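You operate a simulated robot arm through the tools that you are given. There is no shell and no other tool.

Carry out the task below with a simulated robot arm. There is one attempt and no reset: what you move stays moved.

JOB
Wind the lead neatly to the printed turns and cap the drum.
Fine: tension arm on while winding, off after; the orange cap on the hub. Where these are worked on the way, their far stop is far enough and under half their travel is too little: tension arm.
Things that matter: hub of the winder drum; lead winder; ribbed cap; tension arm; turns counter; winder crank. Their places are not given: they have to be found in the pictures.

The check looks at the end state, three seconds after you hand in, the way a careful person would. Anything else that was tipped, shoved, dropped, spilled or broken makes it a failure. A push-on lid holds only when it is set on centred and level and pressed home; a screw cap is set on level and turned clockwise until tight.

ROBOT AND FRAMES
A 7-joint arm with a two-finger parallel gripper, fixed in place. Base frame: the origin is on the floor under the middle of its stand, x ahead of it, y to its left, z up. Readings come in m, degrees, newtons and seconds.
With the tool pointing down near the work surface it reaches from about 0.2 to 0.68 m from the base axis. Its first joint turns from -66.0 to 66.0 degrees. Payload 2.4 kg.
The TCP is the grasp point between the finger pads, 0.03 m short of the fingertips. In the tool frame z runs along the fingers and y along their closing line. The gripper opens to 0.094 m. The fingers are 0.028 m wide and 0.01 m thick; the gripper's body (0.05 by 0.096 m) begins 0.055 m behind the TCP.
Orientation is that of the tool frame in the base frame, as [roll, pitch, yaw] about the fixed x, y, z axes, in that order (R = Rz(yaw) Ry(pitch) Rx(roll)). With the fingers straight down and closing along the base's y, the tool's x points along the base's -x, its y along +y and its z along -z.

CONTROLS
- The arm moves only by the tool step_arm. Its argument "increments" is a list of rows, each a list of 3 entries, a list of its own where there are three numbers: the shift along the tool's x, y, z in units of 20 mm (1.0 is 20 mm), then the turn, a rotation vector about the tool's x, y, z in units of 4 degrees (1.0 is 4 degrees), then the finger opening in cm, from 0 to 9.4. In form: [[[dx, dy, dz], [wx, wy, wz], jaw], ...]. A call has 1 to 20 rows; each row shifts and turns the commanded pose from where the row before left it, along the tool's axes as they then stand. A call with a number of a shift or a turn outside -1 to 1 is refused whole. A row lasts 0.2 s, in which the tool goes at most 0.05 m and 8.6 degrees; a call with a longer step from one row to the next is refused whole, and so is a gripper value outside its range. A pose out of reach is approached as far as the arm can. The call stops where the force on the tool passes 50 N (or 10 N more than at its start, if that is more) or the arm is blocked; 0.2 s more then pass. Each finger travels about 0.153 m/s and halts on what it meets, pressing with about 35 N; the grip force reading is that of the motor and also rises with nothing between the fingers. The clock runs only during rows and for 0.2 s after the last one: add rows that do not move to give the fingers time. It gives the time, the measured TCP pose, the force on the tool (base axes), the opening and the grip force at its end, in the units of the frame above (readings bear some noise), with the torque about the TCP (base axes, N m) and any sound that the robot's microphone picked up.
- Cameras (640 x 400 px; columns grow to the right, rows downward): "scene" is fixed at [0.0196, 0.4769, 1.426]; the picture's right is [-0.77, -0.64, 0.00], its down [-0.39, 0.48, -0.79] and it looks along [0.50, -0.61, -0.62] (base axes); focal length 320 px, centre (320, 200). "wrist" rides on the gripper at [0.076, 0.014, -0.103] in the tool frame; the picture's right is [-0.18, 0.98, 0.00], its down [-0.75, -0.14, -0.64] and it looks along [-0.63, -0.12, 0.77] (tool axes); focal length 243 px, centre (320, 200).
- grab_frame(camera): a new picture of that camera. The clock stands still meanwhile.
- point_at(camera, pixels): there is no depth. For up to 12 entries [column, row, z] of the newest picture of that camera ("zoom" is the newest enlarged one), the place [x, y] in the base frame at which the ray of that pixel passes the height z, good to about 0.003 m, but the place of the scene camera against the robot may be out by one fixed shift of up to 0.025 m in any direction. The clock stands still meanwhile.
- inspect(camera, box): a new picture of the part [left, top, right, bottom] of that camera's present view, enlarged. The clock stands still meanwhile.
- close_job(): hands the job in; it is judged then, once.

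Leave the gripper open and the arm clear of the work at the hand-in unless told otherwise.

The tools are called after "Request:" by a JSON object that holds its "op" and its "data". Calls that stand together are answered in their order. step_arm: Moves the arm, as the interface text tells. Its arguments: {"type":"object","properties":{"increments":{"type":"array"}},"required":["increments"]} The other tools are called the same way: grab_frame (camera) takes a picture; point_at (camera, pixels) gives the place at which the rays of pixels pass given heights; inspect (camera, box) takes an enlarged picture of a part of a camera's view; close_job () hands the job in.

At the start:

```text
time: 0.0
ee_pos: [0.3217, 0.0461, 1.1296]
ee_rot: [180.0, 0.0, 180.0]
contact_force: [-0.7, -1.3, 1.2]
moment: [-0.05, -0.01, 0.01]
width: 0.0943
grip_force: 0.1
```

scene: 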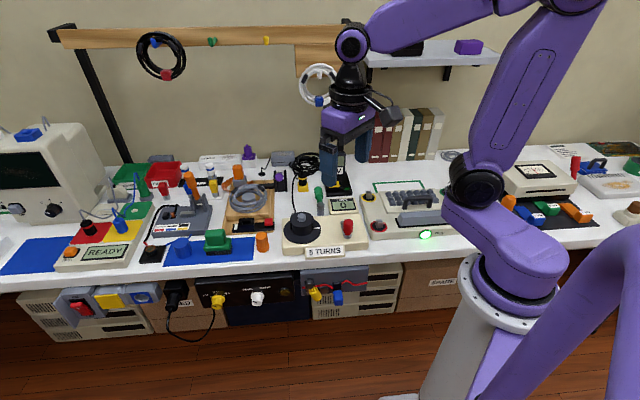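
wrist: 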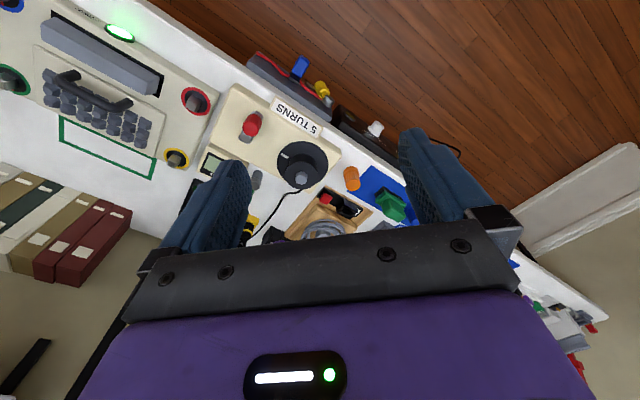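

I see a cream winder box with a black drum, a red knob, a small display and a "5 TURNS" label at around (320,230) in the scene picture. I'll enlarge that area in both cameras.

Request:
{"op": "inspect", "data": {"camera": "scene", "box": [260, 170, 400, 260]}}

Request:
{"op": "inspect", "data": {"camera": "wrist", "box": [180, 70, 420, 250]}}

Request:
{"op": "inspect", "data": {"camera": "scene", "box": [130, 160, 290, 270]}}

```text
4.44 times, centred on (330, 215) of scene
```

zoom: 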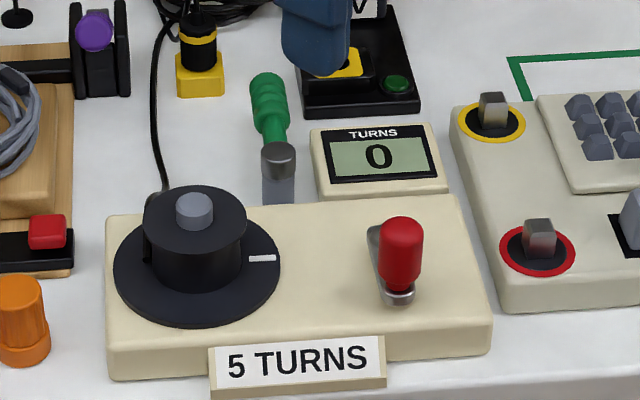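

```text
2.22 times, centred on (300, 160) of wrist
```

zoom: 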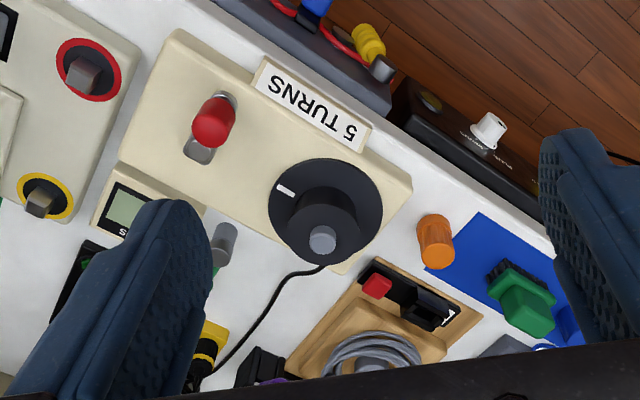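

```text
3.64 times, centred on (210, 215) of scene
```

zoom: 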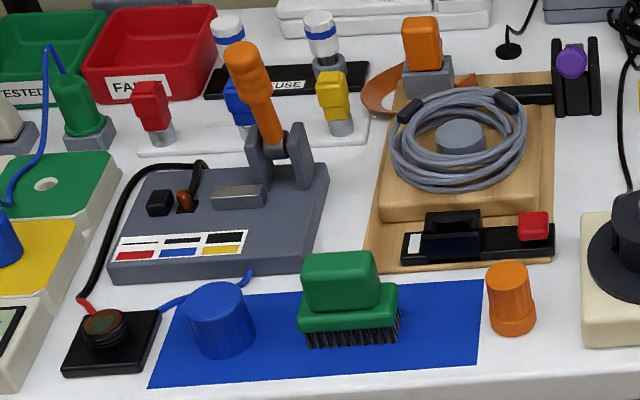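

The winder box has a crank with a red knob, a black drum with a grey hub, a counter showing 0, and a green-handled lever behind it that may be the tension arm. The orange cap stands left of the box. I'll get rough positions at a few candidate heights from both cameras.

Request:
{"op": "point_at", "data": {"camera": "wrist", "pixels": [[301, 178, 0.7], [301, 178, 0.8], [301, 178, 0.9], [252, 125, 0.7], [252, 125, 0.8], [252, 125, 0.9], [352, 180, 0.7], [352, 180, 0.8], [352, 180, 0.9]]}}

Request:
{"op": "grab_frame", "data": {"camera": "scene"}}

Request:
{"op": "point_at", "data": {"camera": "scene", "pixels": [[301, 216, 0.7], [301, 216, 0.8], [301, 216, 0.9], [347, 224, 0.7], [347, 224, 0.8], [347, 224, 0.9], [262, 242, 0.7], [262, 242, 0.8], [262, 242, 0.9]]}}

```text
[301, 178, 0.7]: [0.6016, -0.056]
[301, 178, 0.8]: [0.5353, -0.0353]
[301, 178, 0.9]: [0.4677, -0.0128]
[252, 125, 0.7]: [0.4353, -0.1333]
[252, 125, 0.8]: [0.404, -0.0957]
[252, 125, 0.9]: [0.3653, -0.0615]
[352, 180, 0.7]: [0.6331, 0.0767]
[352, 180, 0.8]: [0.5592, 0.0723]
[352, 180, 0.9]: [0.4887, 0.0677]
```

```text
taken
```

scene: 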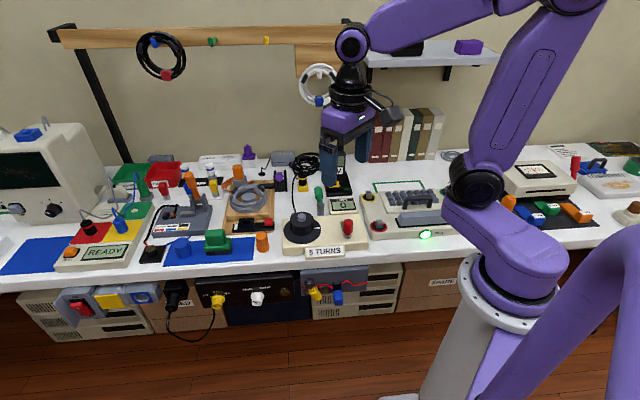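

```text
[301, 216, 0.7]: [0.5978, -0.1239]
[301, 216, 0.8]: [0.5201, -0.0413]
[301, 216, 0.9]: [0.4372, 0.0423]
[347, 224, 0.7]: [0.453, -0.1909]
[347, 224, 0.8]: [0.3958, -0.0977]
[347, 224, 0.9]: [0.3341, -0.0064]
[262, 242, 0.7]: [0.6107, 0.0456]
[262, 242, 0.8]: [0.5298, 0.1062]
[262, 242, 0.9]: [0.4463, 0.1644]
```

Hub near (0.535, -0.035), crank knob near (0.40, -0.096), orange cap near (0.59, 0.075), all around z≈0.75–0.8. I'll lower the arm to look at the winder from closer, still well above it.

Request:
{"op": "step_arm", "data": {"increments": [[[0.12, -0.5, 0.9], [0, 0, 0], 9.4], [[0.12, -0.5, 0.9], [0, 0, 0], 9.4], [[0.12, -0.5, 0.9], [0, 0, 0], 9.4], [[0.12, -0.5, 0.9], [0, 0, 0], 9.4], [[0.12, -0.5, 0.9], [0, 0, 0], 9.4], [[0.12, -0.5, 0.9], [0, 0, 0], 9.4], [[0.12, -0.5, 0.9], [0, 0, 0], 9.4], [[0.12, -0.5, 0.9], [0, 0, 0], 9.4]]}}

Request:
{"op": "grab_frame", "data": {"camera": "wrist"}}

Request:
{"op": "inspect", "data": {"camera": "scene", "box": [260, 170, 400, 260]}}

```text
time: 1.8
ee_pos: [0.3024, -0.0327, 0.9861]
ee_rot: [180.0, 0.0, -179.9]
contact_force: [0.4, 0.1, 0.9]
moment: [0.02, -0.01, 0.01]
width: 0.0939
grip_force: 0.0
```

```text
taken
```

wrist: 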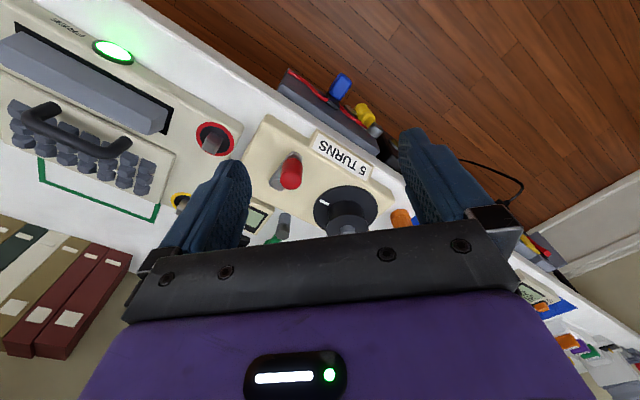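

```text
4.44 times, centred on (330, 215) of scene
```

zoom: 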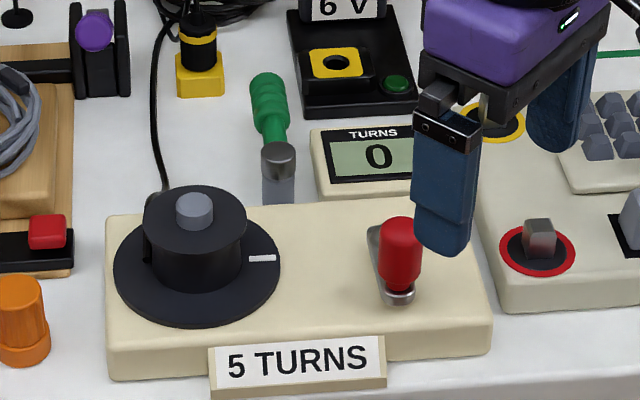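

The hand hides part of the winder. I'll move forward about 9 cm so the winder lies between the fingers in the wrist view.

Request:
{"op": "step_arm", "data": {"increments": [[[-0.9, 0, 0.2], [0, 0, 0], 9.4], [[-0.9, 0, 0.2], [0, 0, 0], 9.4], [[-0.9, 0, 0.2], [0, 0, 0], 9.4], [[-0.9, 0, 0.2], [0, 0, 0], 9.4], [[-0.9, 0, 0.2], [0, 0, 0], 9.4], [[0, 0, 0], [0, 0, 0], 9.4]]}}

Request:
{"op": "grab_frame", "data": {"camera": "wrist"}}

Request:
{"op": "inspect", "data": {"camera": "wrist", "box": [220, 20, 420, 240]}}

```text
time: 3.2
ee_pos: [0.3938, -0.0323, 0.9667]
ee_rot: [-179.9, 0.0, -179.9]
contact_force: [0.4, -0.1, 0.4]
moment: [0.01, 0.02, 0.0]
width: 0.0941
grip_force: 0.1
```

```text
taken
```

wrist: 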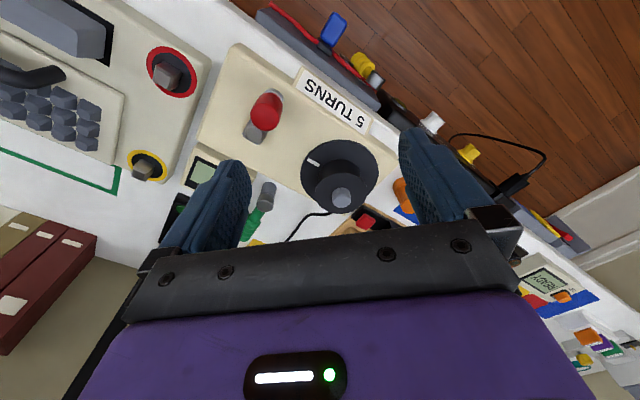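

```text
1.82 times, centred on (320, 130) of wrist
```

zoom: 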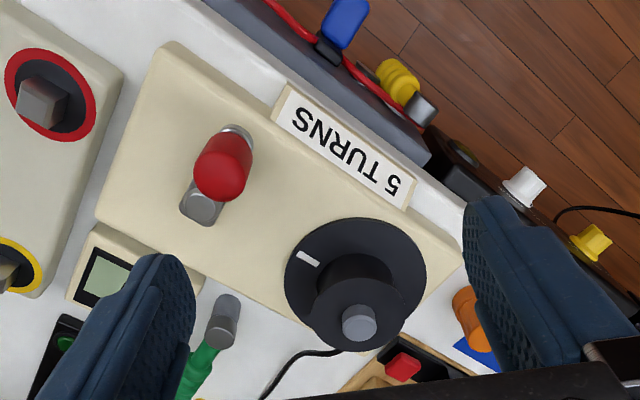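

I can now see the hub, crank, label and part of the green-handled lever. I'll read the rays of the hub top (341,197), knob top (264,119), knob base collar (276,92), crank plate end (254,131) and other points at several heights to triangulate against the first picture.

Request:
{"op": "point_at", "data": {"camera": "wrist", "pixels": [[341, 197, 0.75], [341, 197, 0.8], [341, 197, 0.85], [264, 119, 0.75], [264, 119, 0.8], [264, 119, 0.85], [276, 92, 0.72], [276, 92, 0.76], [254, 135, 0.72], [254, 135, 0.76]]}}

```text
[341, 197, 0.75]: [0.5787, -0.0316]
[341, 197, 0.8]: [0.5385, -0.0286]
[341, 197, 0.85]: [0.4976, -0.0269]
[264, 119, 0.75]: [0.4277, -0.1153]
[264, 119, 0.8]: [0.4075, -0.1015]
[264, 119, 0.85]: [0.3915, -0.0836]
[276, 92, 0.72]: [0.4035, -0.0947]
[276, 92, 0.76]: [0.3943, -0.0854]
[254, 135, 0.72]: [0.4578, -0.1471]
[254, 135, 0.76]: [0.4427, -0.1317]
```

I need a wider baseline for heights. I'll shift about 12 cm to the left (+y) at the same height and look again, which also shows the orange cap.

Request:
{"op": "step_arm", "data": {"increments": [[[0, 1, 0], [0, 0, 0], 9.4], [[0, 1, 0], [0, 0, 0], 9.4], [[0, 1, 0], [0, 0, 0], 9.4], [[0, 1, 0], [0, 0, 0], 9.4], [[0, 1, 0], [0, 0, 0], 9.4], [[0, 1, 0], [0, 0, 0], 9.4], [[0, 0, 0], [0, 0, 0], 9.4]]}}

Request:
{"op": "grab_frame", "data": {"camera": "wrist"}}

Request:
{"op": "inspect", "data": {"camera": "wrist", "box": [200, 20, 420, 240]}}

```text
time: 4.8
ee_pos: [0.3933, 0.0885, 0.9658]
ee_rot: [180.0, 0.0, 179.9]
contact_force: [-0.7, 0.2, -0.1]
moment: [-0.01, 0.0, -0.04]
width: 0.0939
grip_force: 0.2
```

```text
taken
```

wrist: 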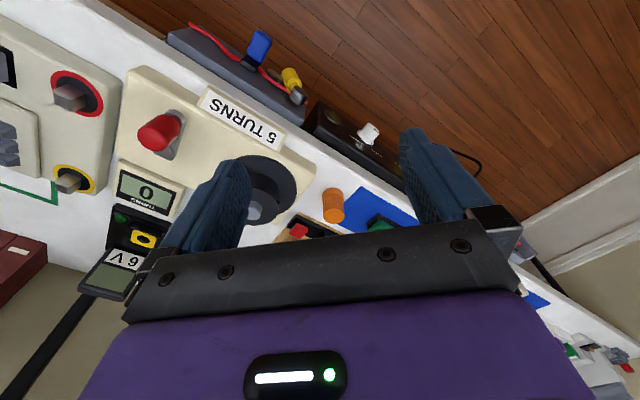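

```text
1.82 times, centred on (310, 130) of wrist
```

zoom: 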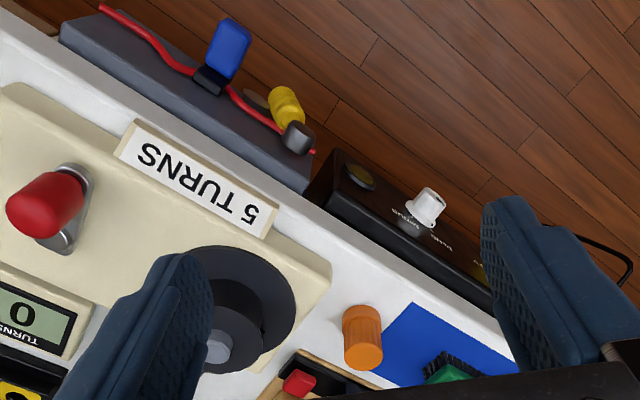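

Now the orange cap is clear at about (333,205), the hub top at (252,213), the knob top at (150,138). Reading these rays for triangulation.

Request:
{"op": "point_at", "data": {"camera": "wrist", "pixels": [[252, 213, 0.75], [252, 213, 0.8], [252, 213, 0.85], [150, 138, 0.75], [150, 138, 0.8], [150, 138, 0.85], [334, 215, 0.72], [334, 215, 0.76], [334, 215, 0.8], [332, 191, 0.7], [332, 191, 0.74]]}}

```text
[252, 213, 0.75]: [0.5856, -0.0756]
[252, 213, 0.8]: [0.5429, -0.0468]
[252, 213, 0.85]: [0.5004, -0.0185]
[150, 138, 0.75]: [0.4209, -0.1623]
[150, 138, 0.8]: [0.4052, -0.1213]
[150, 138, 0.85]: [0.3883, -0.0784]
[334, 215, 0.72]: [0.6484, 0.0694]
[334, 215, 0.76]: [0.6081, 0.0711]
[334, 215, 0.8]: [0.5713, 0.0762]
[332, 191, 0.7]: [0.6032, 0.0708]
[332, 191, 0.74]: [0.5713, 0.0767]
```

Triangulating: hub top ≈ (0.512, -0.027, 0.835), knob top ≈ (0.394, -0.09, 0.835), table around z≈0.73. Next I'll go right and forward to look at the green-handled lever.

Request:
{"op": "step_arm", "data": {"increments": [[[-0.35, -0.95, 0], [0, 0, 0], 9.4], [[-0.35, -0.95, 0], [0, 0, 0], 9.4], [[-0.35, -0.95, 0], [0, 0, 0], 9.4], [[-0.35, -0.95, 0], [0, 0, 0], 9.4], [[-0.35, -0.95, 0], [0, 0, 0], 9.4], [[-0.35, -0.95, 0], [0, 0, 0], 9.4], [[-0.35, -0.95, 0], [0, 0, 0], 9.4], [[-0.35, -0.95, 0], [0, 0, 0], 9.4], [[-0.35, -0.95, 0], [0, 0, 0], 9.4], [[-0.35, -0.95, 0], [0, 0, 0], 9.4], [[-0.35, -0.95, 0], [0, 0, 0], 9.4], [[0, 0, 0], [0, 0, 0], 9.4]]}}

Request:
{"op": "grab_frame", "data": {"camera": "wrist"}}

Request:
{"op": "inspect", "data": {"camera": "wrist", "box": [220, 60, 420, 240]}}

Request:
{"op": "inspect", "data": {"camera": "scene", "box": [280, 160, 360, 230]}}

```text
time: 7.4
ee_pos: [0.4723, -0.1222, 0.9669]
ee_rot: [179.9, 0.0, -179.9]
contact_force: [-0.5, 0.5, 0.8]
moment: [-0.02, -0.02, -0.04]
width: 0.0938
grip_force: 0.1
```

```text
taken
```

wrist: 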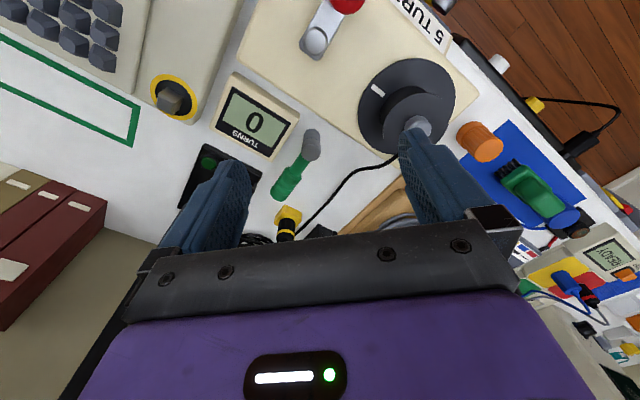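

```text
2.22 times, centred on (320, 150) of wrist
```

zoom: 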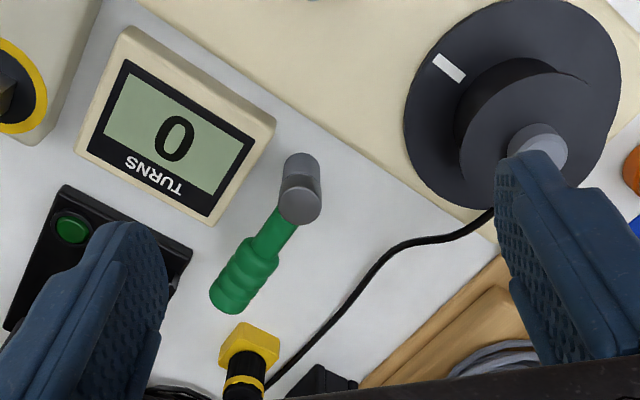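

```text
5.71 times, centred on (320, 195) of scene
```

zoom: 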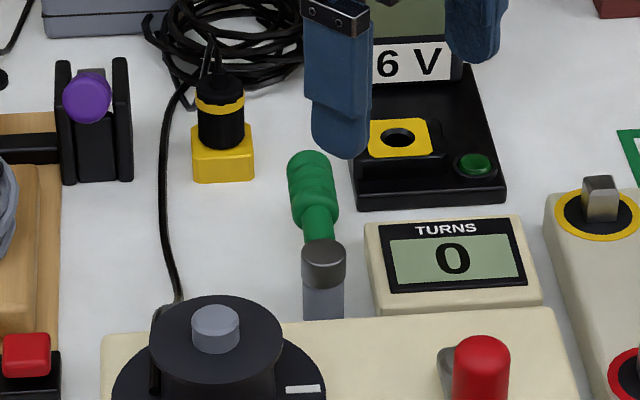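

The green handle is an arm on a grey post; post top ≈ (0.553, -0.151, 0.775), handle end ≈ (0.62, -0.217), so it points away from the winder, and the lead runs to its left. I'll move above it and turn the hand 45° so the fingers straddle the handle across its length, then look again.

Request:
{"op": "step_arm", "data": {"increments": [[[-0.88, -0.38, 0.4], [0, 0, 0], 9.4], [[-0.88, -0.38, 0.4], [0, 0, 0], 9.4], [[-0.88, -0.38, 0.4], [0, 0, 0], 9.4], [[-0.88, -0.38, 0.4], [0, 0, 0], 9.4], [[-0.88, -0.38, 0.4], [0, 0, 0], 9.4], [[0, 0, 0], [0, 0, 0.94], 9.4], [[0, 0, 0], [0, 0, 0.94], 9.4], [[0, 0, 0], [0, 0, 0.94], 9.4], [[0, 0, 0], [0, 0, 0.94], 9.4], [[0, 0, 0], [0, 0, 0.94], 9.4], [[0, 0, 0], [0, 0, 0.94], 9.4], [[0, 0, 0], [0, 0, 0.94], 9.4], [[0, 0, 0], [0, 0, 0.94], 9.4], [[0, 0, 0], [0, 0, 0.94], 9.4], [[0, 0, 0], [0, 0, 0.94], 9.4], [[0, 0, 0], [0, 0, 0.94], 9.4], [[0, 0, 0], [0, 0, 0.94], 9.4], [[0, 0, 0], [0, 0, 0], 9.4]]}}

Request:
{"op": "grab_frame", "data": {"camera": "wrist"}}

Request:
{"op": "inspect", "data": {"camera": "wrist", "box": [220, 20, 420, 240]}}

Request:
{"op": "grab_frame", "data": {"camera": "scene"}}

```text
time: 11.2
ee_pos: [0.5574, -0.1604, 0.9263]
ee_rot: [-180.0, 0.0, 135.0]
contact_force: [0.9, -0.1, 0.7]
moment: [0.01, 0.01, -0.02]
width: 0.0941
grip_force: 0.0
```

```text
taken
```

wrist: 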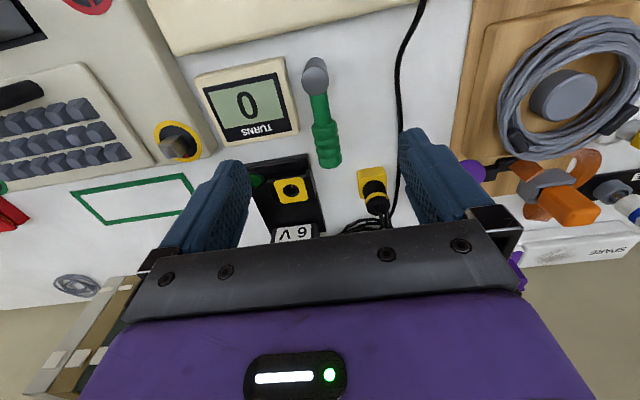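

```text
1.82 times, centred on (320, 130) of wrist
```

zoom: 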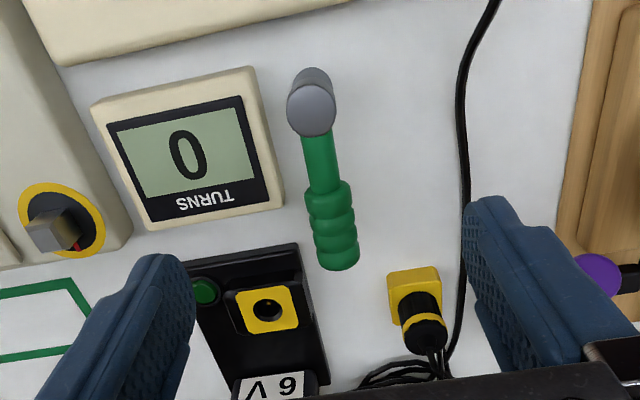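

```text
taken
```

scene: 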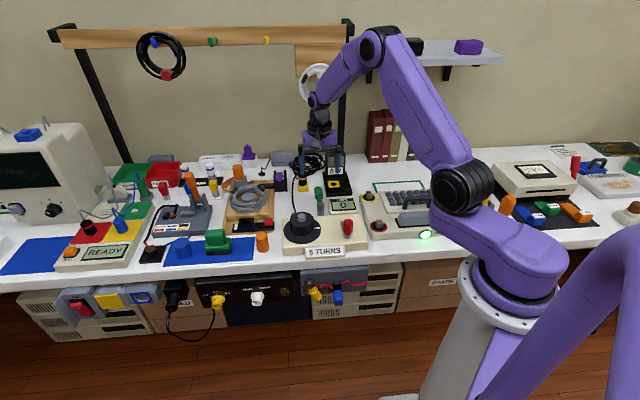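

The lever is clear: post top at (316,78), handle from about (320,100) to (330,162). I'll read these rays.

Request:
{"op": "point_at", "data": {"camera": "wrist", "pixels": [[316, 78, 0.77], [316, 78, 0.79], [316, 78, 0.81], [330, 160, 0.77], [330, 160, 0.79], [330, 160, 0.81], [325, 138, 0.77], [325, 138, 0.79], [270, 130, 0.74], [300, 175, 0.74], [361, 185, 0.74]]}}

```text
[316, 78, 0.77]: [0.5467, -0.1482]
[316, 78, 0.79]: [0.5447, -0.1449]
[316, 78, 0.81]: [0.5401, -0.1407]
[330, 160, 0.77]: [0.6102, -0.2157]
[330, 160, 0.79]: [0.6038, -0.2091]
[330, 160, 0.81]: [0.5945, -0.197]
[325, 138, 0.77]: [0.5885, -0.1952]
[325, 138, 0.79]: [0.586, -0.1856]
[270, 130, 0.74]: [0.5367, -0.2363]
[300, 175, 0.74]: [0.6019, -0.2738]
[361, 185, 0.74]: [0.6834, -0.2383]
```

The lever matches both views at z≈0.79: pivot (0.545, -0.147), handle end (0.605, -0.210). I'll check the nearby corners of the counter (300,133) and the 6 V unit (308,155) for finger clearance.

Request:
{"op": "point_at", "data": {"camera": "wrist", "pixels": [[300, 133, 0.74], [300, 133, 0.76], [308, 155, 0.74], [308, 155, 0.76], [308, 155, 0.78], [302, 114, 0.74], [302, 114, 0.76], [375, 170, 0.76], [320, 150, 0.79]]}}

```text
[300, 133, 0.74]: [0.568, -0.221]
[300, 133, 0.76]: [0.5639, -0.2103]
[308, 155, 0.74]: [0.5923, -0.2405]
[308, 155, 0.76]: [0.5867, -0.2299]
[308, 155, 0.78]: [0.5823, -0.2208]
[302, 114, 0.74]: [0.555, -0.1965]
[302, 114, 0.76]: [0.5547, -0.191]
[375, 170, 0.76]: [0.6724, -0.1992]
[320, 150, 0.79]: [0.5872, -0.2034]
```

The nearest corners are about 33 mm to the side of the handle line, so I'll use a 4.2 cm opening. I move over the grip and go down to TCP z≈0.85 first, then look.

Request:
{"op": "step_arm", "data": {"increments": [[[-0.83, 0.035, 0], [0, 0, 0], 4.2], [[-0.83, 0.035, 0], [0, 0, 0], 4.2], [[-0.82, 0.035, 0], [0, 0, 0], 4.2], [[0, 0, 0.9], [0, 0, 0], 4.2], [[0, 0, 0.9], [0, 0, 0], 4.2], [[0, 0, 0.9], [0, 0, 0], 4.2], [[0, 0, 0.9], [0, 0, 0], 4.2], [[0, 0, 0], [0, 0, 0], 4.2]]}}

Request:
{"op": "grab_frame", "data": {"camera": "wrist"}}

Request:
{"op": "inspect", "data": {"camera": "scene", "box": [270, 130, 390, 230]}}

```text
time: 13.0
ee_pos: [0.5951, -0.1939, 0.8547]
ee_rot: [-179.9, -0.1, 134.9]
contact_force: [0.1, -0.3, 0.2]
moment: [-0.01, 0.01, 0.02]
width: 0.0421
grip_force: 0.0
```

```text
taken
```

wrist: 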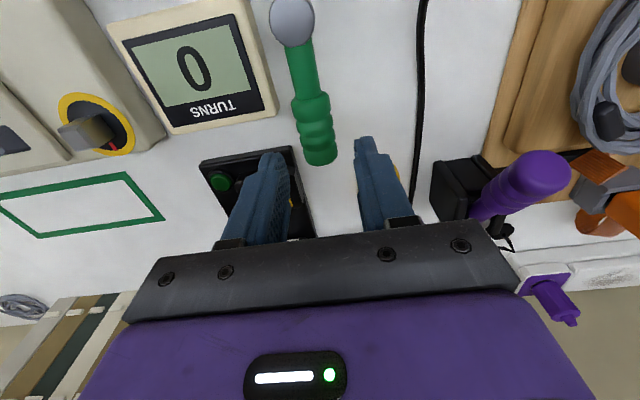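

```text
4.00 times, centred on (330, 180) of scene
```

zoom: 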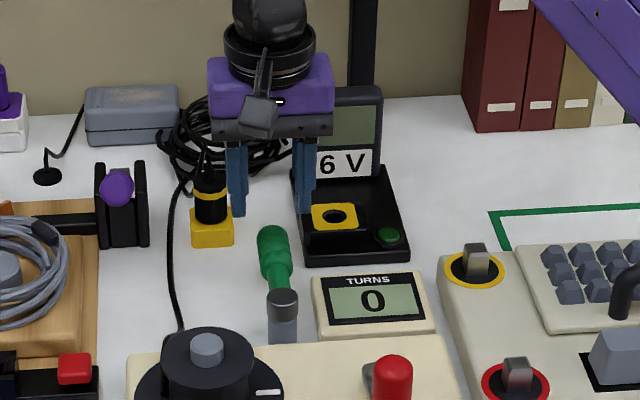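

The handle lies centred between the fingers (col ≈315 vs. TCP col 320). Clearances look fine. I'll descend to TCP z≈0.805.

Request:
{"op": "step_arm", "data": {"increments": [[[0, 0, 0.6], [0, 0, 0], 4.2], [[0, 0, 0.6], [0, 0, 0], 4.2], [[0, 0, 0.6], [0, 0, 0], 4.2], [[0, 0, 0.6], [0, 0, 0], 4.2], [[0, 0, 0], [0, 0, 0], 4.2]]}}

Request:
{"op": "grab_frame", "data": {"camera": "wrist"}}

Request:
{"op": "inspect", "data": {"camera": "scene", "box": [280, 150, 380, 230]}}

```text
time: 14.2
ee_pos: [0.5954, -0.1941, 0.808]
ee_rot: [179.9, 0.0, 134.9]
contact_force: [-1.3, -0.5, -0.3]
moment: [0.0, 0.03, 0.0]
width: 0.042
grip_force: 0.0
```

```text
taken
```

wrist: 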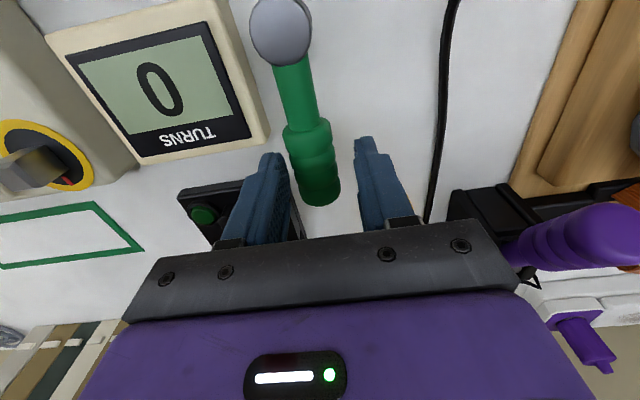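

```text
5.00 times, centred on (330, 190) of scene
```

zoom: 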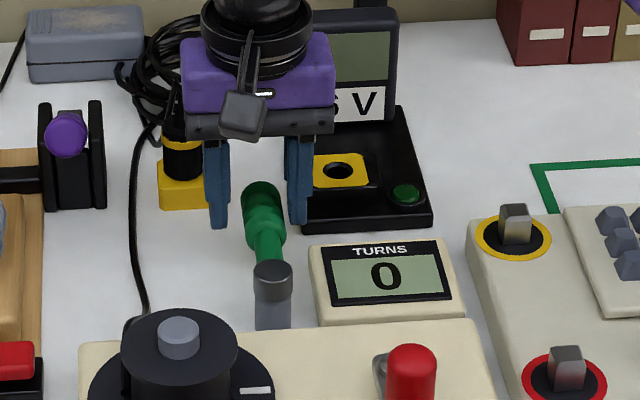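

The fingers straddle the grip. I'll go 8 mm lower and then swing about the post, counter-clockwise seen from above (towards the lead), 16° to begin with, watching the force.

Request:
{"op": "step_arm", "data": {"increments": [[[0, 0, 0.4], [0, 0, 0], 3.8], [[0.008, 0.237, 0], [0, 0, -1], 3.8], [[0.008, 0.237, 0], [0, 0, -1], 3.8], [[0.008, 0.237, 0], [0, 0, -1], 3.8], [[0.008, 0.237, 0], [0, 0, -1], 3.8]]}}

Request:
{"op": "grab_frame", "data": {"camera": "wrist"}}

```text
time: 15.4
ee_pos: [0.6075, -0.1801, 0.7983]
ee_rot: [179.9, 0.0, 151.1]
contact_force: [0.3, -1.0, -0.4]
moment: [-0.06, -0.01, 0.01]
width: 0.0389
grip_force: 0.5
```

```text
taken
```

wrist: 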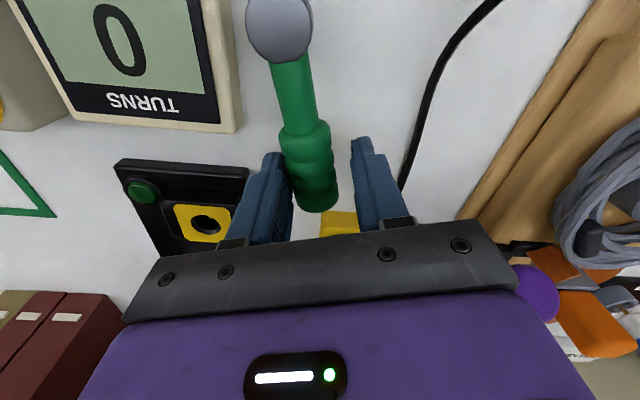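

The lever follows the hand easily (force ~1 N). I'll continue the same arc in further steps.

Request:
{"op": "step_arm", "data": {"increments": [[[0.008, 0.237, 0], [0, 0, -1], 3.8], [[0.008, 0.237, 0], [0, 0, -1], 3.8], [[0.008, 0.237, 0], [0, 0, -1], 3.8], [[0.008, 0.237, 0], [0, 0, -1], 3.8], [[0.008, 0.237, 0], [0, 0, -1], 3.8]]}}

Request:
{"op": "grab_frame", "data": {"camera": "wrist"}}

Request:
{"op": "inspect", "data": {"camera": "scene", "box": [280, 150, 380, 230]}}

```text
time: 16.6
ee_pos: [0.6141, -0.1565, 0.7977]
ee_rot: [180.0, 0.0, 171.0]
contact_force: [0.2, -1.0, 0.2]
moment: [-0.02, -0.01, 0.0]
width: 0.0389
grip_force: 0.4
```

```text
taken
```

wrist: 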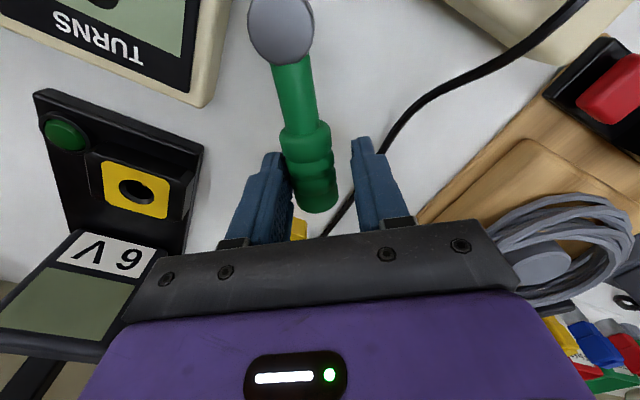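

```text
5.00 times, centred on (330, 190) of scene
```

zoom: 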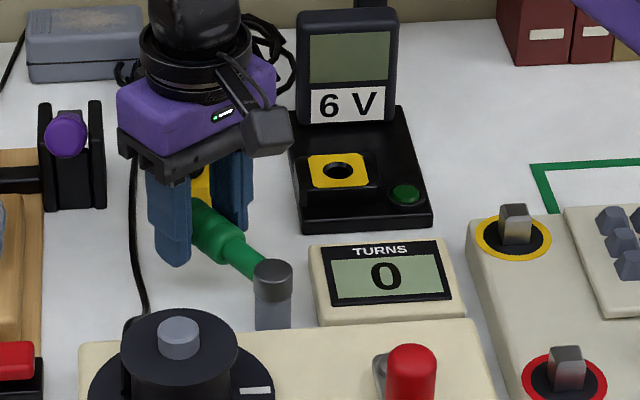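

Still free (about 36° swung). Continuing in small steps towards the stop.

Request:
{"op": "step_arm", "data": {"increments": [[[0.008, 0.237, 0], [0, 0, -1], 3.8], [[0.008, 0.237, 0], [0, 0, -1], 3.8], [[0.008, 0.237, 0], [0, 0, -1], 3.8], [[0.008, 0.237, 0], [0, 0, -1], 3.8]]}}

Request:
{"op": "grab_frame", "data": {"camera": "wrist"}}

Request:
{"op": "inspect", "data": {"camera": "scene", "box": [280, 150, 380, 230]}}

```text
time: 17.6
ee_pos: [0.6148, -0.1393, 0.7988]
ee_rot: [-179.9, 0.0, -173.0]
contact_force: [0.1, -2.4, 0.4]
moment: [0.0, -0.01, -0.03]
width: 0.0388
grip_force: 0.6
```

```text
taken
```

wrist: 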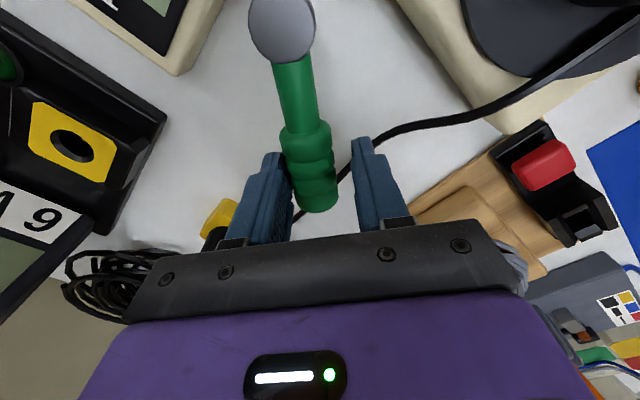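

```text
5.00 times, centred on (330, 190) of scene
```

zoom: 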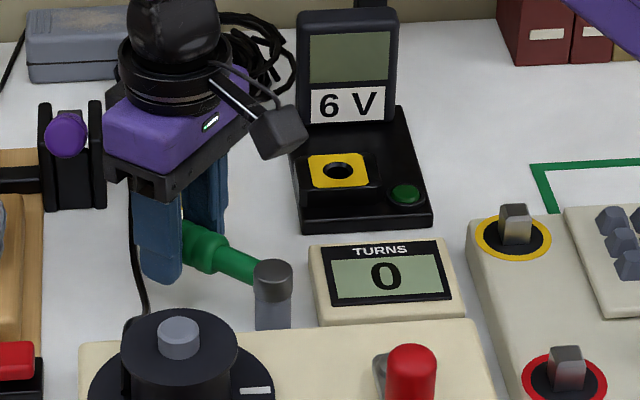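

About 52° swung, force 2.4 N. Continuing in small steps.

Request:
{"op": "step_arm", "data": {"increments": [[[0.008, 0.237, 0], [0, 0, -1], 3.8], [[0.008, 0.237, 0], [0, 0, -1], 3.8], [[0.008, 0.237, 0], [0, 0, -1], 3.8]]}}

Request:
{"op": "grab_frame", "data": {"camera": "wrist"}}

```text
time: 18.4
ee_pos: [0.6101, -0.1242, 0.7991]
ee_rot: [-180.0, 0.0, -161.0]
contact_force: [1.2, -1.4, 1.0]
moment: [0.0, 0.0, -0.05]
width: 0.0386
grip_force: 0.9
```

```text
taken
```

wrist: 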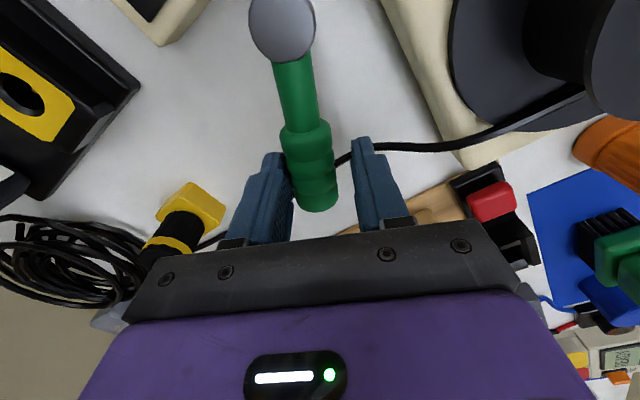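

64° swung and still free. Continuing.

Request:
{"op": "step_arm", "data": {"increments": [[[0.008, 0.237, 0], [0, 0, -1], 3.8], [[0.008, 0.237, 0], [0, 0, -1], 3.8], [[0.008, 0.237, 0], [0, 0, -1], 3.8]]}}

Request:
{"op": "grab_frame", "data": {"camera": "wrist"}}

Request:
{"op": "inspect", "data": {"camera": "scene", "box": [280, 150, 380, 230]}}

```text
time: 19.2
ee_pos: [0.6046, -0.1107, 0.7979]
ee_rot: [180.0, -0.1, -149.1]
contact_force: [0.8, -1.8, 0.0]
moment: [-0.02, 0.0, -0.05]
width: 0.0388
grip_force: 0.8
```

```text
taken
```

wrist: 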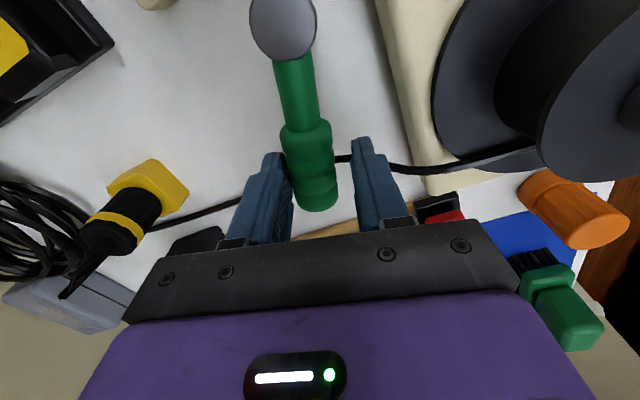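

```text
5.00 times, centred on (330, 190) of scene
```

zoom: 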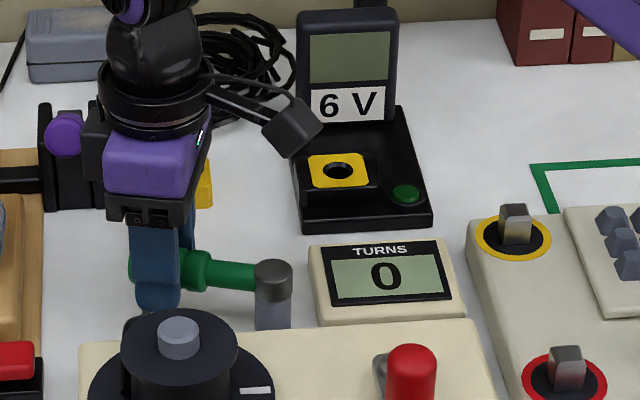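

76° swung; the arm is now parallel to the winder's back edge. I'll push on gently to feel for the stop.

Request:
{"op": "step_arm", "data": {"increments": [[[0.008, 0.237, 0], [0, 0, -1], 3.8], [[0.008, 0.237, 0], [0, 0, -1], 3.8]]}}

Request:
{"op": "grab_frame", "data": {"camera": "wrist"}}

```text
time: 19.8
ee_pos: [0.5996, -0.1047, 0.7994]
ee_rot: [179.9, 0.0, -141.0]
contact_force: [1.1, -1.0, 0.3]
moment: [0.01, -0.04, -0.02]
width: 0.0391
grip_force: 0.6
```

```text
taken
```

wrist: 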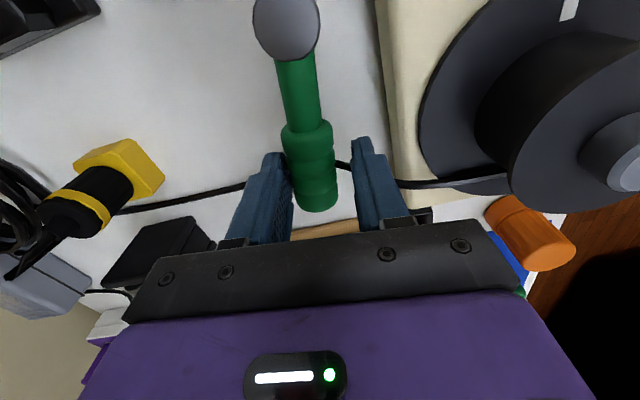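

Request:
{"op": "step_arm", "data": {"increments": [[[0.008, 0.237, -0.2], [0, 0, -1], 3.8], [[0.008, 0.237, 0], [0, 0, -1], 3.8]]}}

Request:
{"op": "grab_frame", "data": {"camera": "wrist"}}

Request:
{"op": "inspect", "data": {"camera": "scene", "box": [280, 150, 380, 230]}}

```text
time: 20.4
ee_pos: [0.5928, -0.0978, 0.8033]
ee_rot: [180.0, 0.0, -133.0]
contact_force: [0.4, -0.9, -0.7]
moment: [0.0, -0.05, -0.02]
width: 0.0387
grip_force: 0.8
```

```text
taken
```

wrist: 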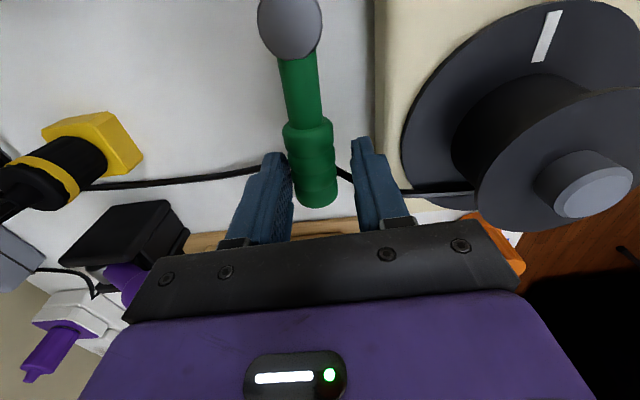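

```text
5.00 times, centred on (330, 190) of scene
```

zoom: 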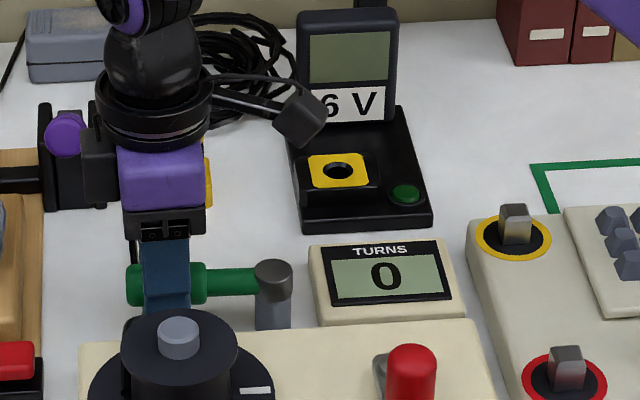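

About 88° now, still light force. Two more small steps to find the stop.

Request:
{"op": "step_arm", "data": {"increments": [[[0.008, 0.237, 0], [0, 0, -1], 3.8], [[0.008, 0.237, 0], [0, 0, -1], 3.8]]}}

Request:
{"op": "grab_frame", "data": {"camera": "wrist"}}

```text
time: 21.0
ee_pos: [0.5885, -0.096, 0.804]
ee_rot: [-179.3, 0.3, -125.4]
contact_force: [18.3, -16.5, -8.8]
moment: [-0.34, -0.37, -0.6]
width: 0.0442
grip_force: 5.7
```

```text
taken
```

wrist: 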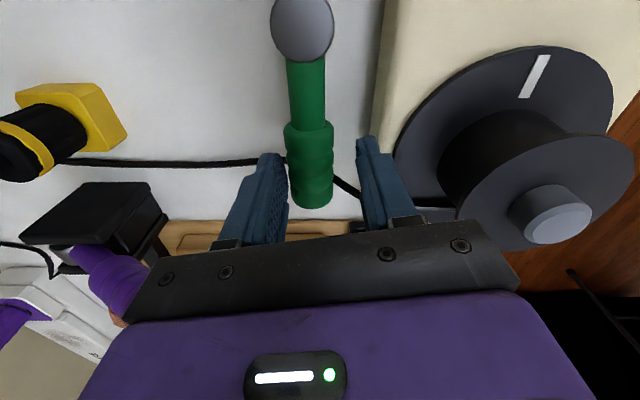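

The force jumped to about 25 N and the finger was pushed: that's the far stop (~90°). I'll back off a few mm and lift straight up.

Request:
{"op": "step_arm", "data": {"increments": [[[0, -0.2, 0], [0, 0, 0], 4.2], [[0, -0.1, 0], [0, 0, 0], 4.4], [[0, 0, -0.5], [0, 0, 0], 4.4], [[0, 0, -1], [0, 0, 0], 4.4], [[0, 0, -1], [0, 0, 0], 4.4], [[0, 0, -1], [0, 0, 0], 4.4], [[0, 0, -1], [0, 0, 0], 4.4], [[0, 0, 0], [0, 0, 0], 4.4]]}}

Request:
{"op": "grab_frame", "data": {"camera": "wrist"}}

Request:
{"op": "inspect", "data": {"camera": "scene", "box": [270, 160, 390, 250]}}

```text
time: 22.8
ee_pos: [0.5886, -0.0929, 0.891]
ee_rot: [-179.9, 0.0, -125.1]
contact_force: [0.6, 0.6, 0.6]
moment: [0.0, -0.03, 0.01]
width: 0.0438
grip_force: 0.0
```

```text
taken
```

wrist: 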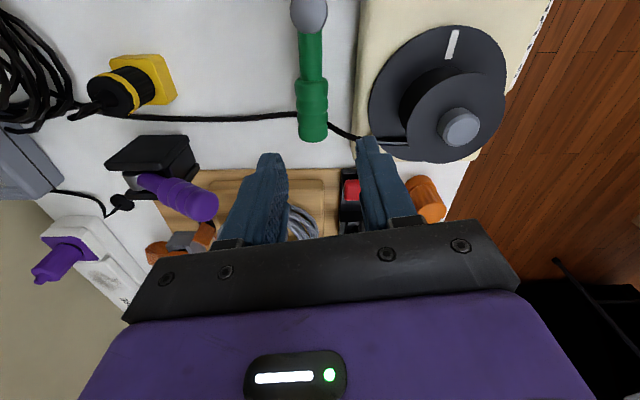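

```text
4.44 times, centred on (330, 205) of scene
```

zoom: 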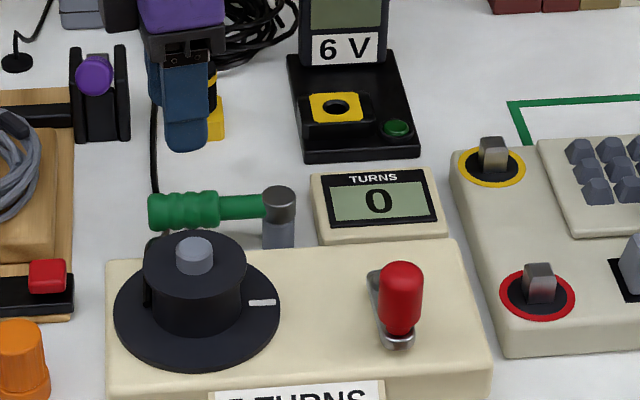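

The tension arm now lies across the lead, on. Next the crank: I'll lift, turn the hand back to the base axes, and go above the crank knob to look at its pivot.

Request:
{"op": "step_arm", "data": {"increments": [[[0, 0, -0.9], [0, 0, 0.98], 6], [[0, 0, -0.9], [0, 0, 0.98], 6], [[0, 0, -0.9], [0, 0, 0.98], 6], [[0, 0, 0], [0, 0, 0.98], 6], [[0, 0, 0], [0, 0, 0.98], 6], [[0, 0, 0], [0, 0, 0.98], 6], [[0, 0, 0], [0, 0, 0.98], 6], [[0, 0, 0], [0, 0, 0.98], 6], [[0, 0, 0], [0, 0, 0.98], 6], [[0, 0, 0], [0, 0, 0.98], 6], [[0, 0, 0], [0, 0, 0.98], 6], [[0, 0, 0], [0, 0, 0.98], 6], [[0, 0, 0], [0, 0, 0.98], 6], [[0, 0, 0], [0, 0, 0.98], 6]]}}

Request:
{"op": "step_arm", "data": {"increments": [[[0.9, 0, 0], [0, 0, 0], 6], [[0.9, 0, 0], [0, 0, 0], 6], [[0.9, 0, 0], [0, 0, 0], 6], [[0.9, 0, 0], [0, 0, 0], 6], [[0.9, 0, 0], [0, 0, 0], 6], [[0.9, 0, 0], [0, 0, 0], 6], [[0.9, 0, 0], [0, 0, 0], 6], [[0.9, 0, 0], [0, 0, 0], 6], [[0.9, 0, 0], [0, 0, 0], 6], [[0.9, 0, 0], [0, 0, 0], 6], [[0, 0, 0], [0, 0, 0], 6]]}}

Request:
{"op": "grab_frame", "data": {"camera": "wrist"}}

Request:
{"op": "inspect", "data": {"camera": "wrist", "box": [220, 20, 420, 200]}}

Request:
{"op": "inspect", "data": {"camera": "scene", "box": [270, 180, 390, 260]}}

```text
time: 25.8
ee_pos: [0.5913, -0.0942, 0.9467]
ee_rot: [-180.0, 0.0, -180.0]
contact_force: [-0.4, -0.1, 0.0]
moment: [0.01, 0.0, -0.02]
width: 0.06
grip_force: 0.0
```

```text
time: 28.2
ee_pos: [0.412, -0.0945, 0.9461]
ee_rot: [-180.0, 0.0, 180.0]
contact_force: [-0.1, 1.6, 0.1]
moment: [0.04, -0.03, 0.02]
width: 0.0602
grip_force: 0.1
```

```text
taken
```

wrist: 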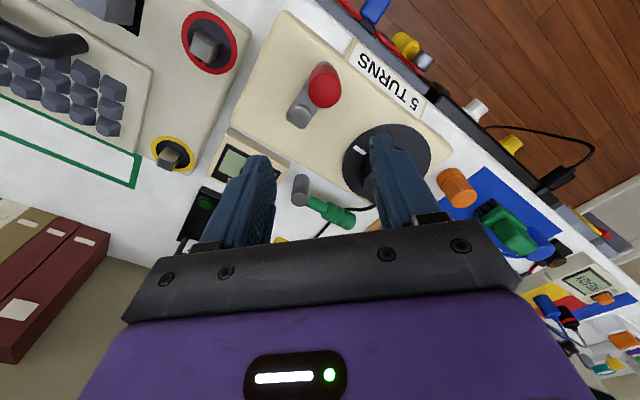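

```text
2.22 times, centred on (320, 110) of wrist
```

zoom: 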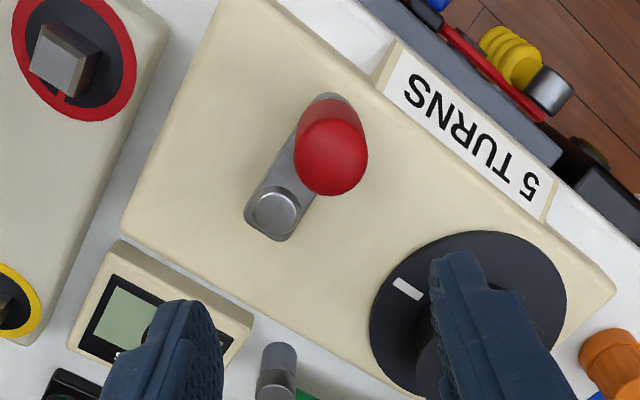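

```text
5.00 times, centred on (330, 220) of scene
```

zoom: 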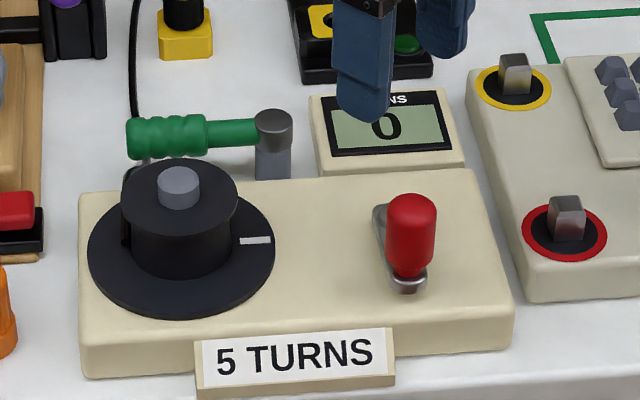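

The crank is clear: pivot boss at (300,115), arm running to the handle base at about (324,64), knob top about (326,96). Reading rays.

Request:
{"op": "point_at", "data": {"camera": "wrist", "pixels": [[300, 115, 0.77], [300, 115, 0.785], [300, 115, 0.8], [324, 64, 0.77], [324, 64, 0.785], [326, 95, 0.82], [326, 95, 0.835], [326, 95, 0.85]]}}

```text
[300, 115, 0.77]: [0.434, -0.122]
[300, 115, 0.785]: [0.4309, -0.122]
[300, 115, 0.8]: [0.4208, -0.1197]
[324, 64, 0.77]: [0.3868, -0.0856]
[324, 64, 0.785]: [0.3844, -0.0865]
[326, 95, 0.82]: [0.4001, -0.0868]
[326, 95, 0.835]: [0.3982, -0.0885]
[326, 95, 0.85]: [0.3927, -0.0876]
```

Pivot ≈ (0.430, -0.120), knob axis ≈ (0.394, -0.088), arm radius ≈ 0.048 m. I'll position over the knob and stop with the fingertips just above it, to check the alignment.

Request:
{"op": "step_arm", "data": {"increments": [[[0.9, 0.32, 0.6], [0, 0, 0], 6], [[0, 0, 0.8], [0, 0, 0], 6], [[0, 0, 0.8], [0, 0, 0], 6], [[0, 0, 0.8], [0, 0, 0], 6], [[0, 0, 0], [0, 0, 0], 6]]}}

Request:
{"op": "grab_frame", "data": {"camera": "wrist"}}

Request:
{"op": "inspect", "data": {"camera": "scene", "box": [290, 170, 410, 260]}}

```text
time: 29.4
ee_pos: [0.3932, -0.0879, 0.8866]
ee_rot: [180.0, 0.0, 180.0]
contact_force: [-0.3, 0.3, 0.3]
moment: [0.01, -0.03, -0.03]
width: 0.0599
grip_force: 0.1
```

```text
taken
```

wrist: 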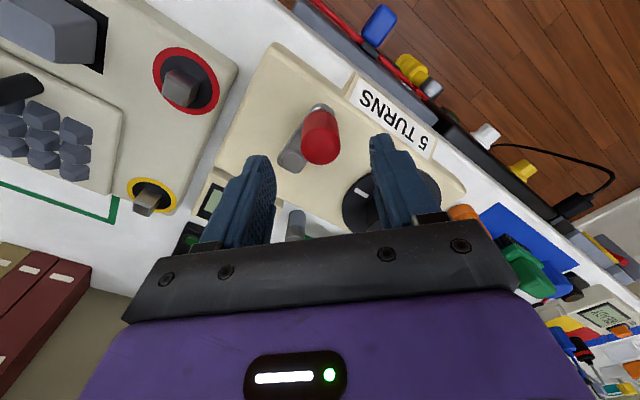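

```text
4.44 times, centred on (350, 215) of scene
```

zoom: 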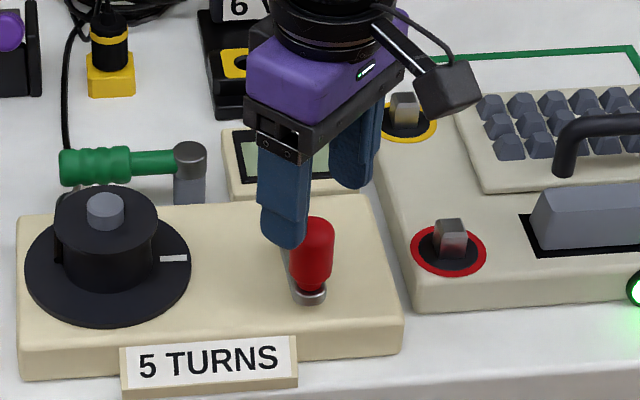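

The knob is centred between the fingers (cols 320–322). I'll shift 3 mm forward, descend to TCP z≈0.825, and close gently.

Request:
{"op": "step_arm", "data": {"increments": [[[-0.15, 0, 0.7], [0, 0, 0], 6], [[0, 0, 0.8], [0, 0, 0], 6], [[0, 0, 0.8], [0, 0, 0], 6], [[0, 0, 0.7], [0, 0, 0], 6], [[0, 0, 0], [0, 0, 0], 6]]}}

Request:
{"op": "grab_frame", "data": {"camera": "wrist"}}

Request:
{"op": "inspect", "data": {"camera": "scene", "box": [290, 170, 410, 260]}}

```text
time: 30.6
ee_pos: [0.396, -0.0886, 0.8279]
ee_rot: [180.0, 0.0, -179.9]
contact_force: [0.2, -0.2, 0.0]
moment: [-0.02, 0.01, 0.01]
width: 0.06
grip_force: 0.1
```

```text
taken
```

wrist: 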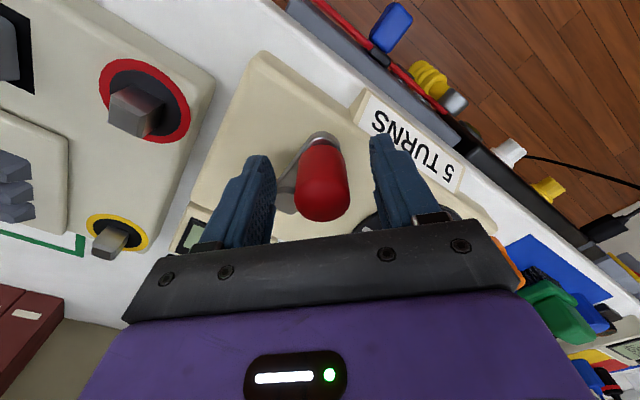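

```text
4.44 times, centred on (350, 215) of scene
```

zoom: 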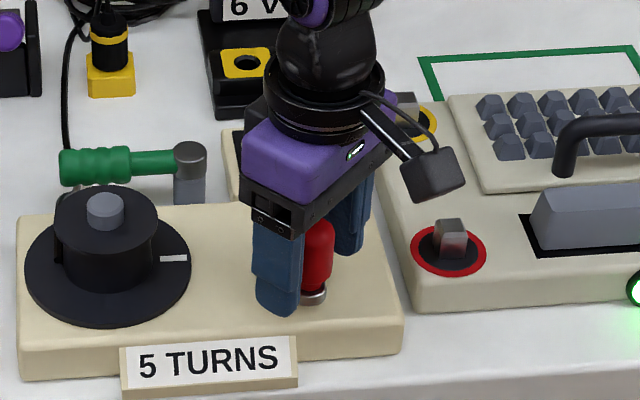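

The knob sits between the fingers at the right depth. Closing gently to see its width.

Request:
{"op": "step_arm", "data": {"increments": [[[0, 0, 0], [0, 0, 0], 4], [[0, 0, 0], [0, 0, 0], 2], [[0, 0, 0], [0, 0, 0], 2], [[0, 0, 0], [0, 0, 0], 2]]}}

Request:
{"op": "grab_frame", "data": {"camera": "wrist"}}

```text
time: 31.6
ee_pos: [0.3953, -0.0888, 0.8267]
ee_rot: [-179.9, -0.1, -179.9]
contact_force: [-3.5, 5.8, -1.9]
moment: [0.0, -0.35, -0.01]
width: 0.0276
grip_force: 45.5
```

```text
taken
```

wrist: 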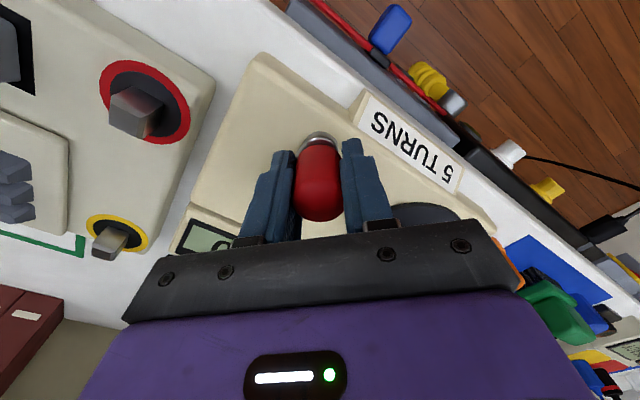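

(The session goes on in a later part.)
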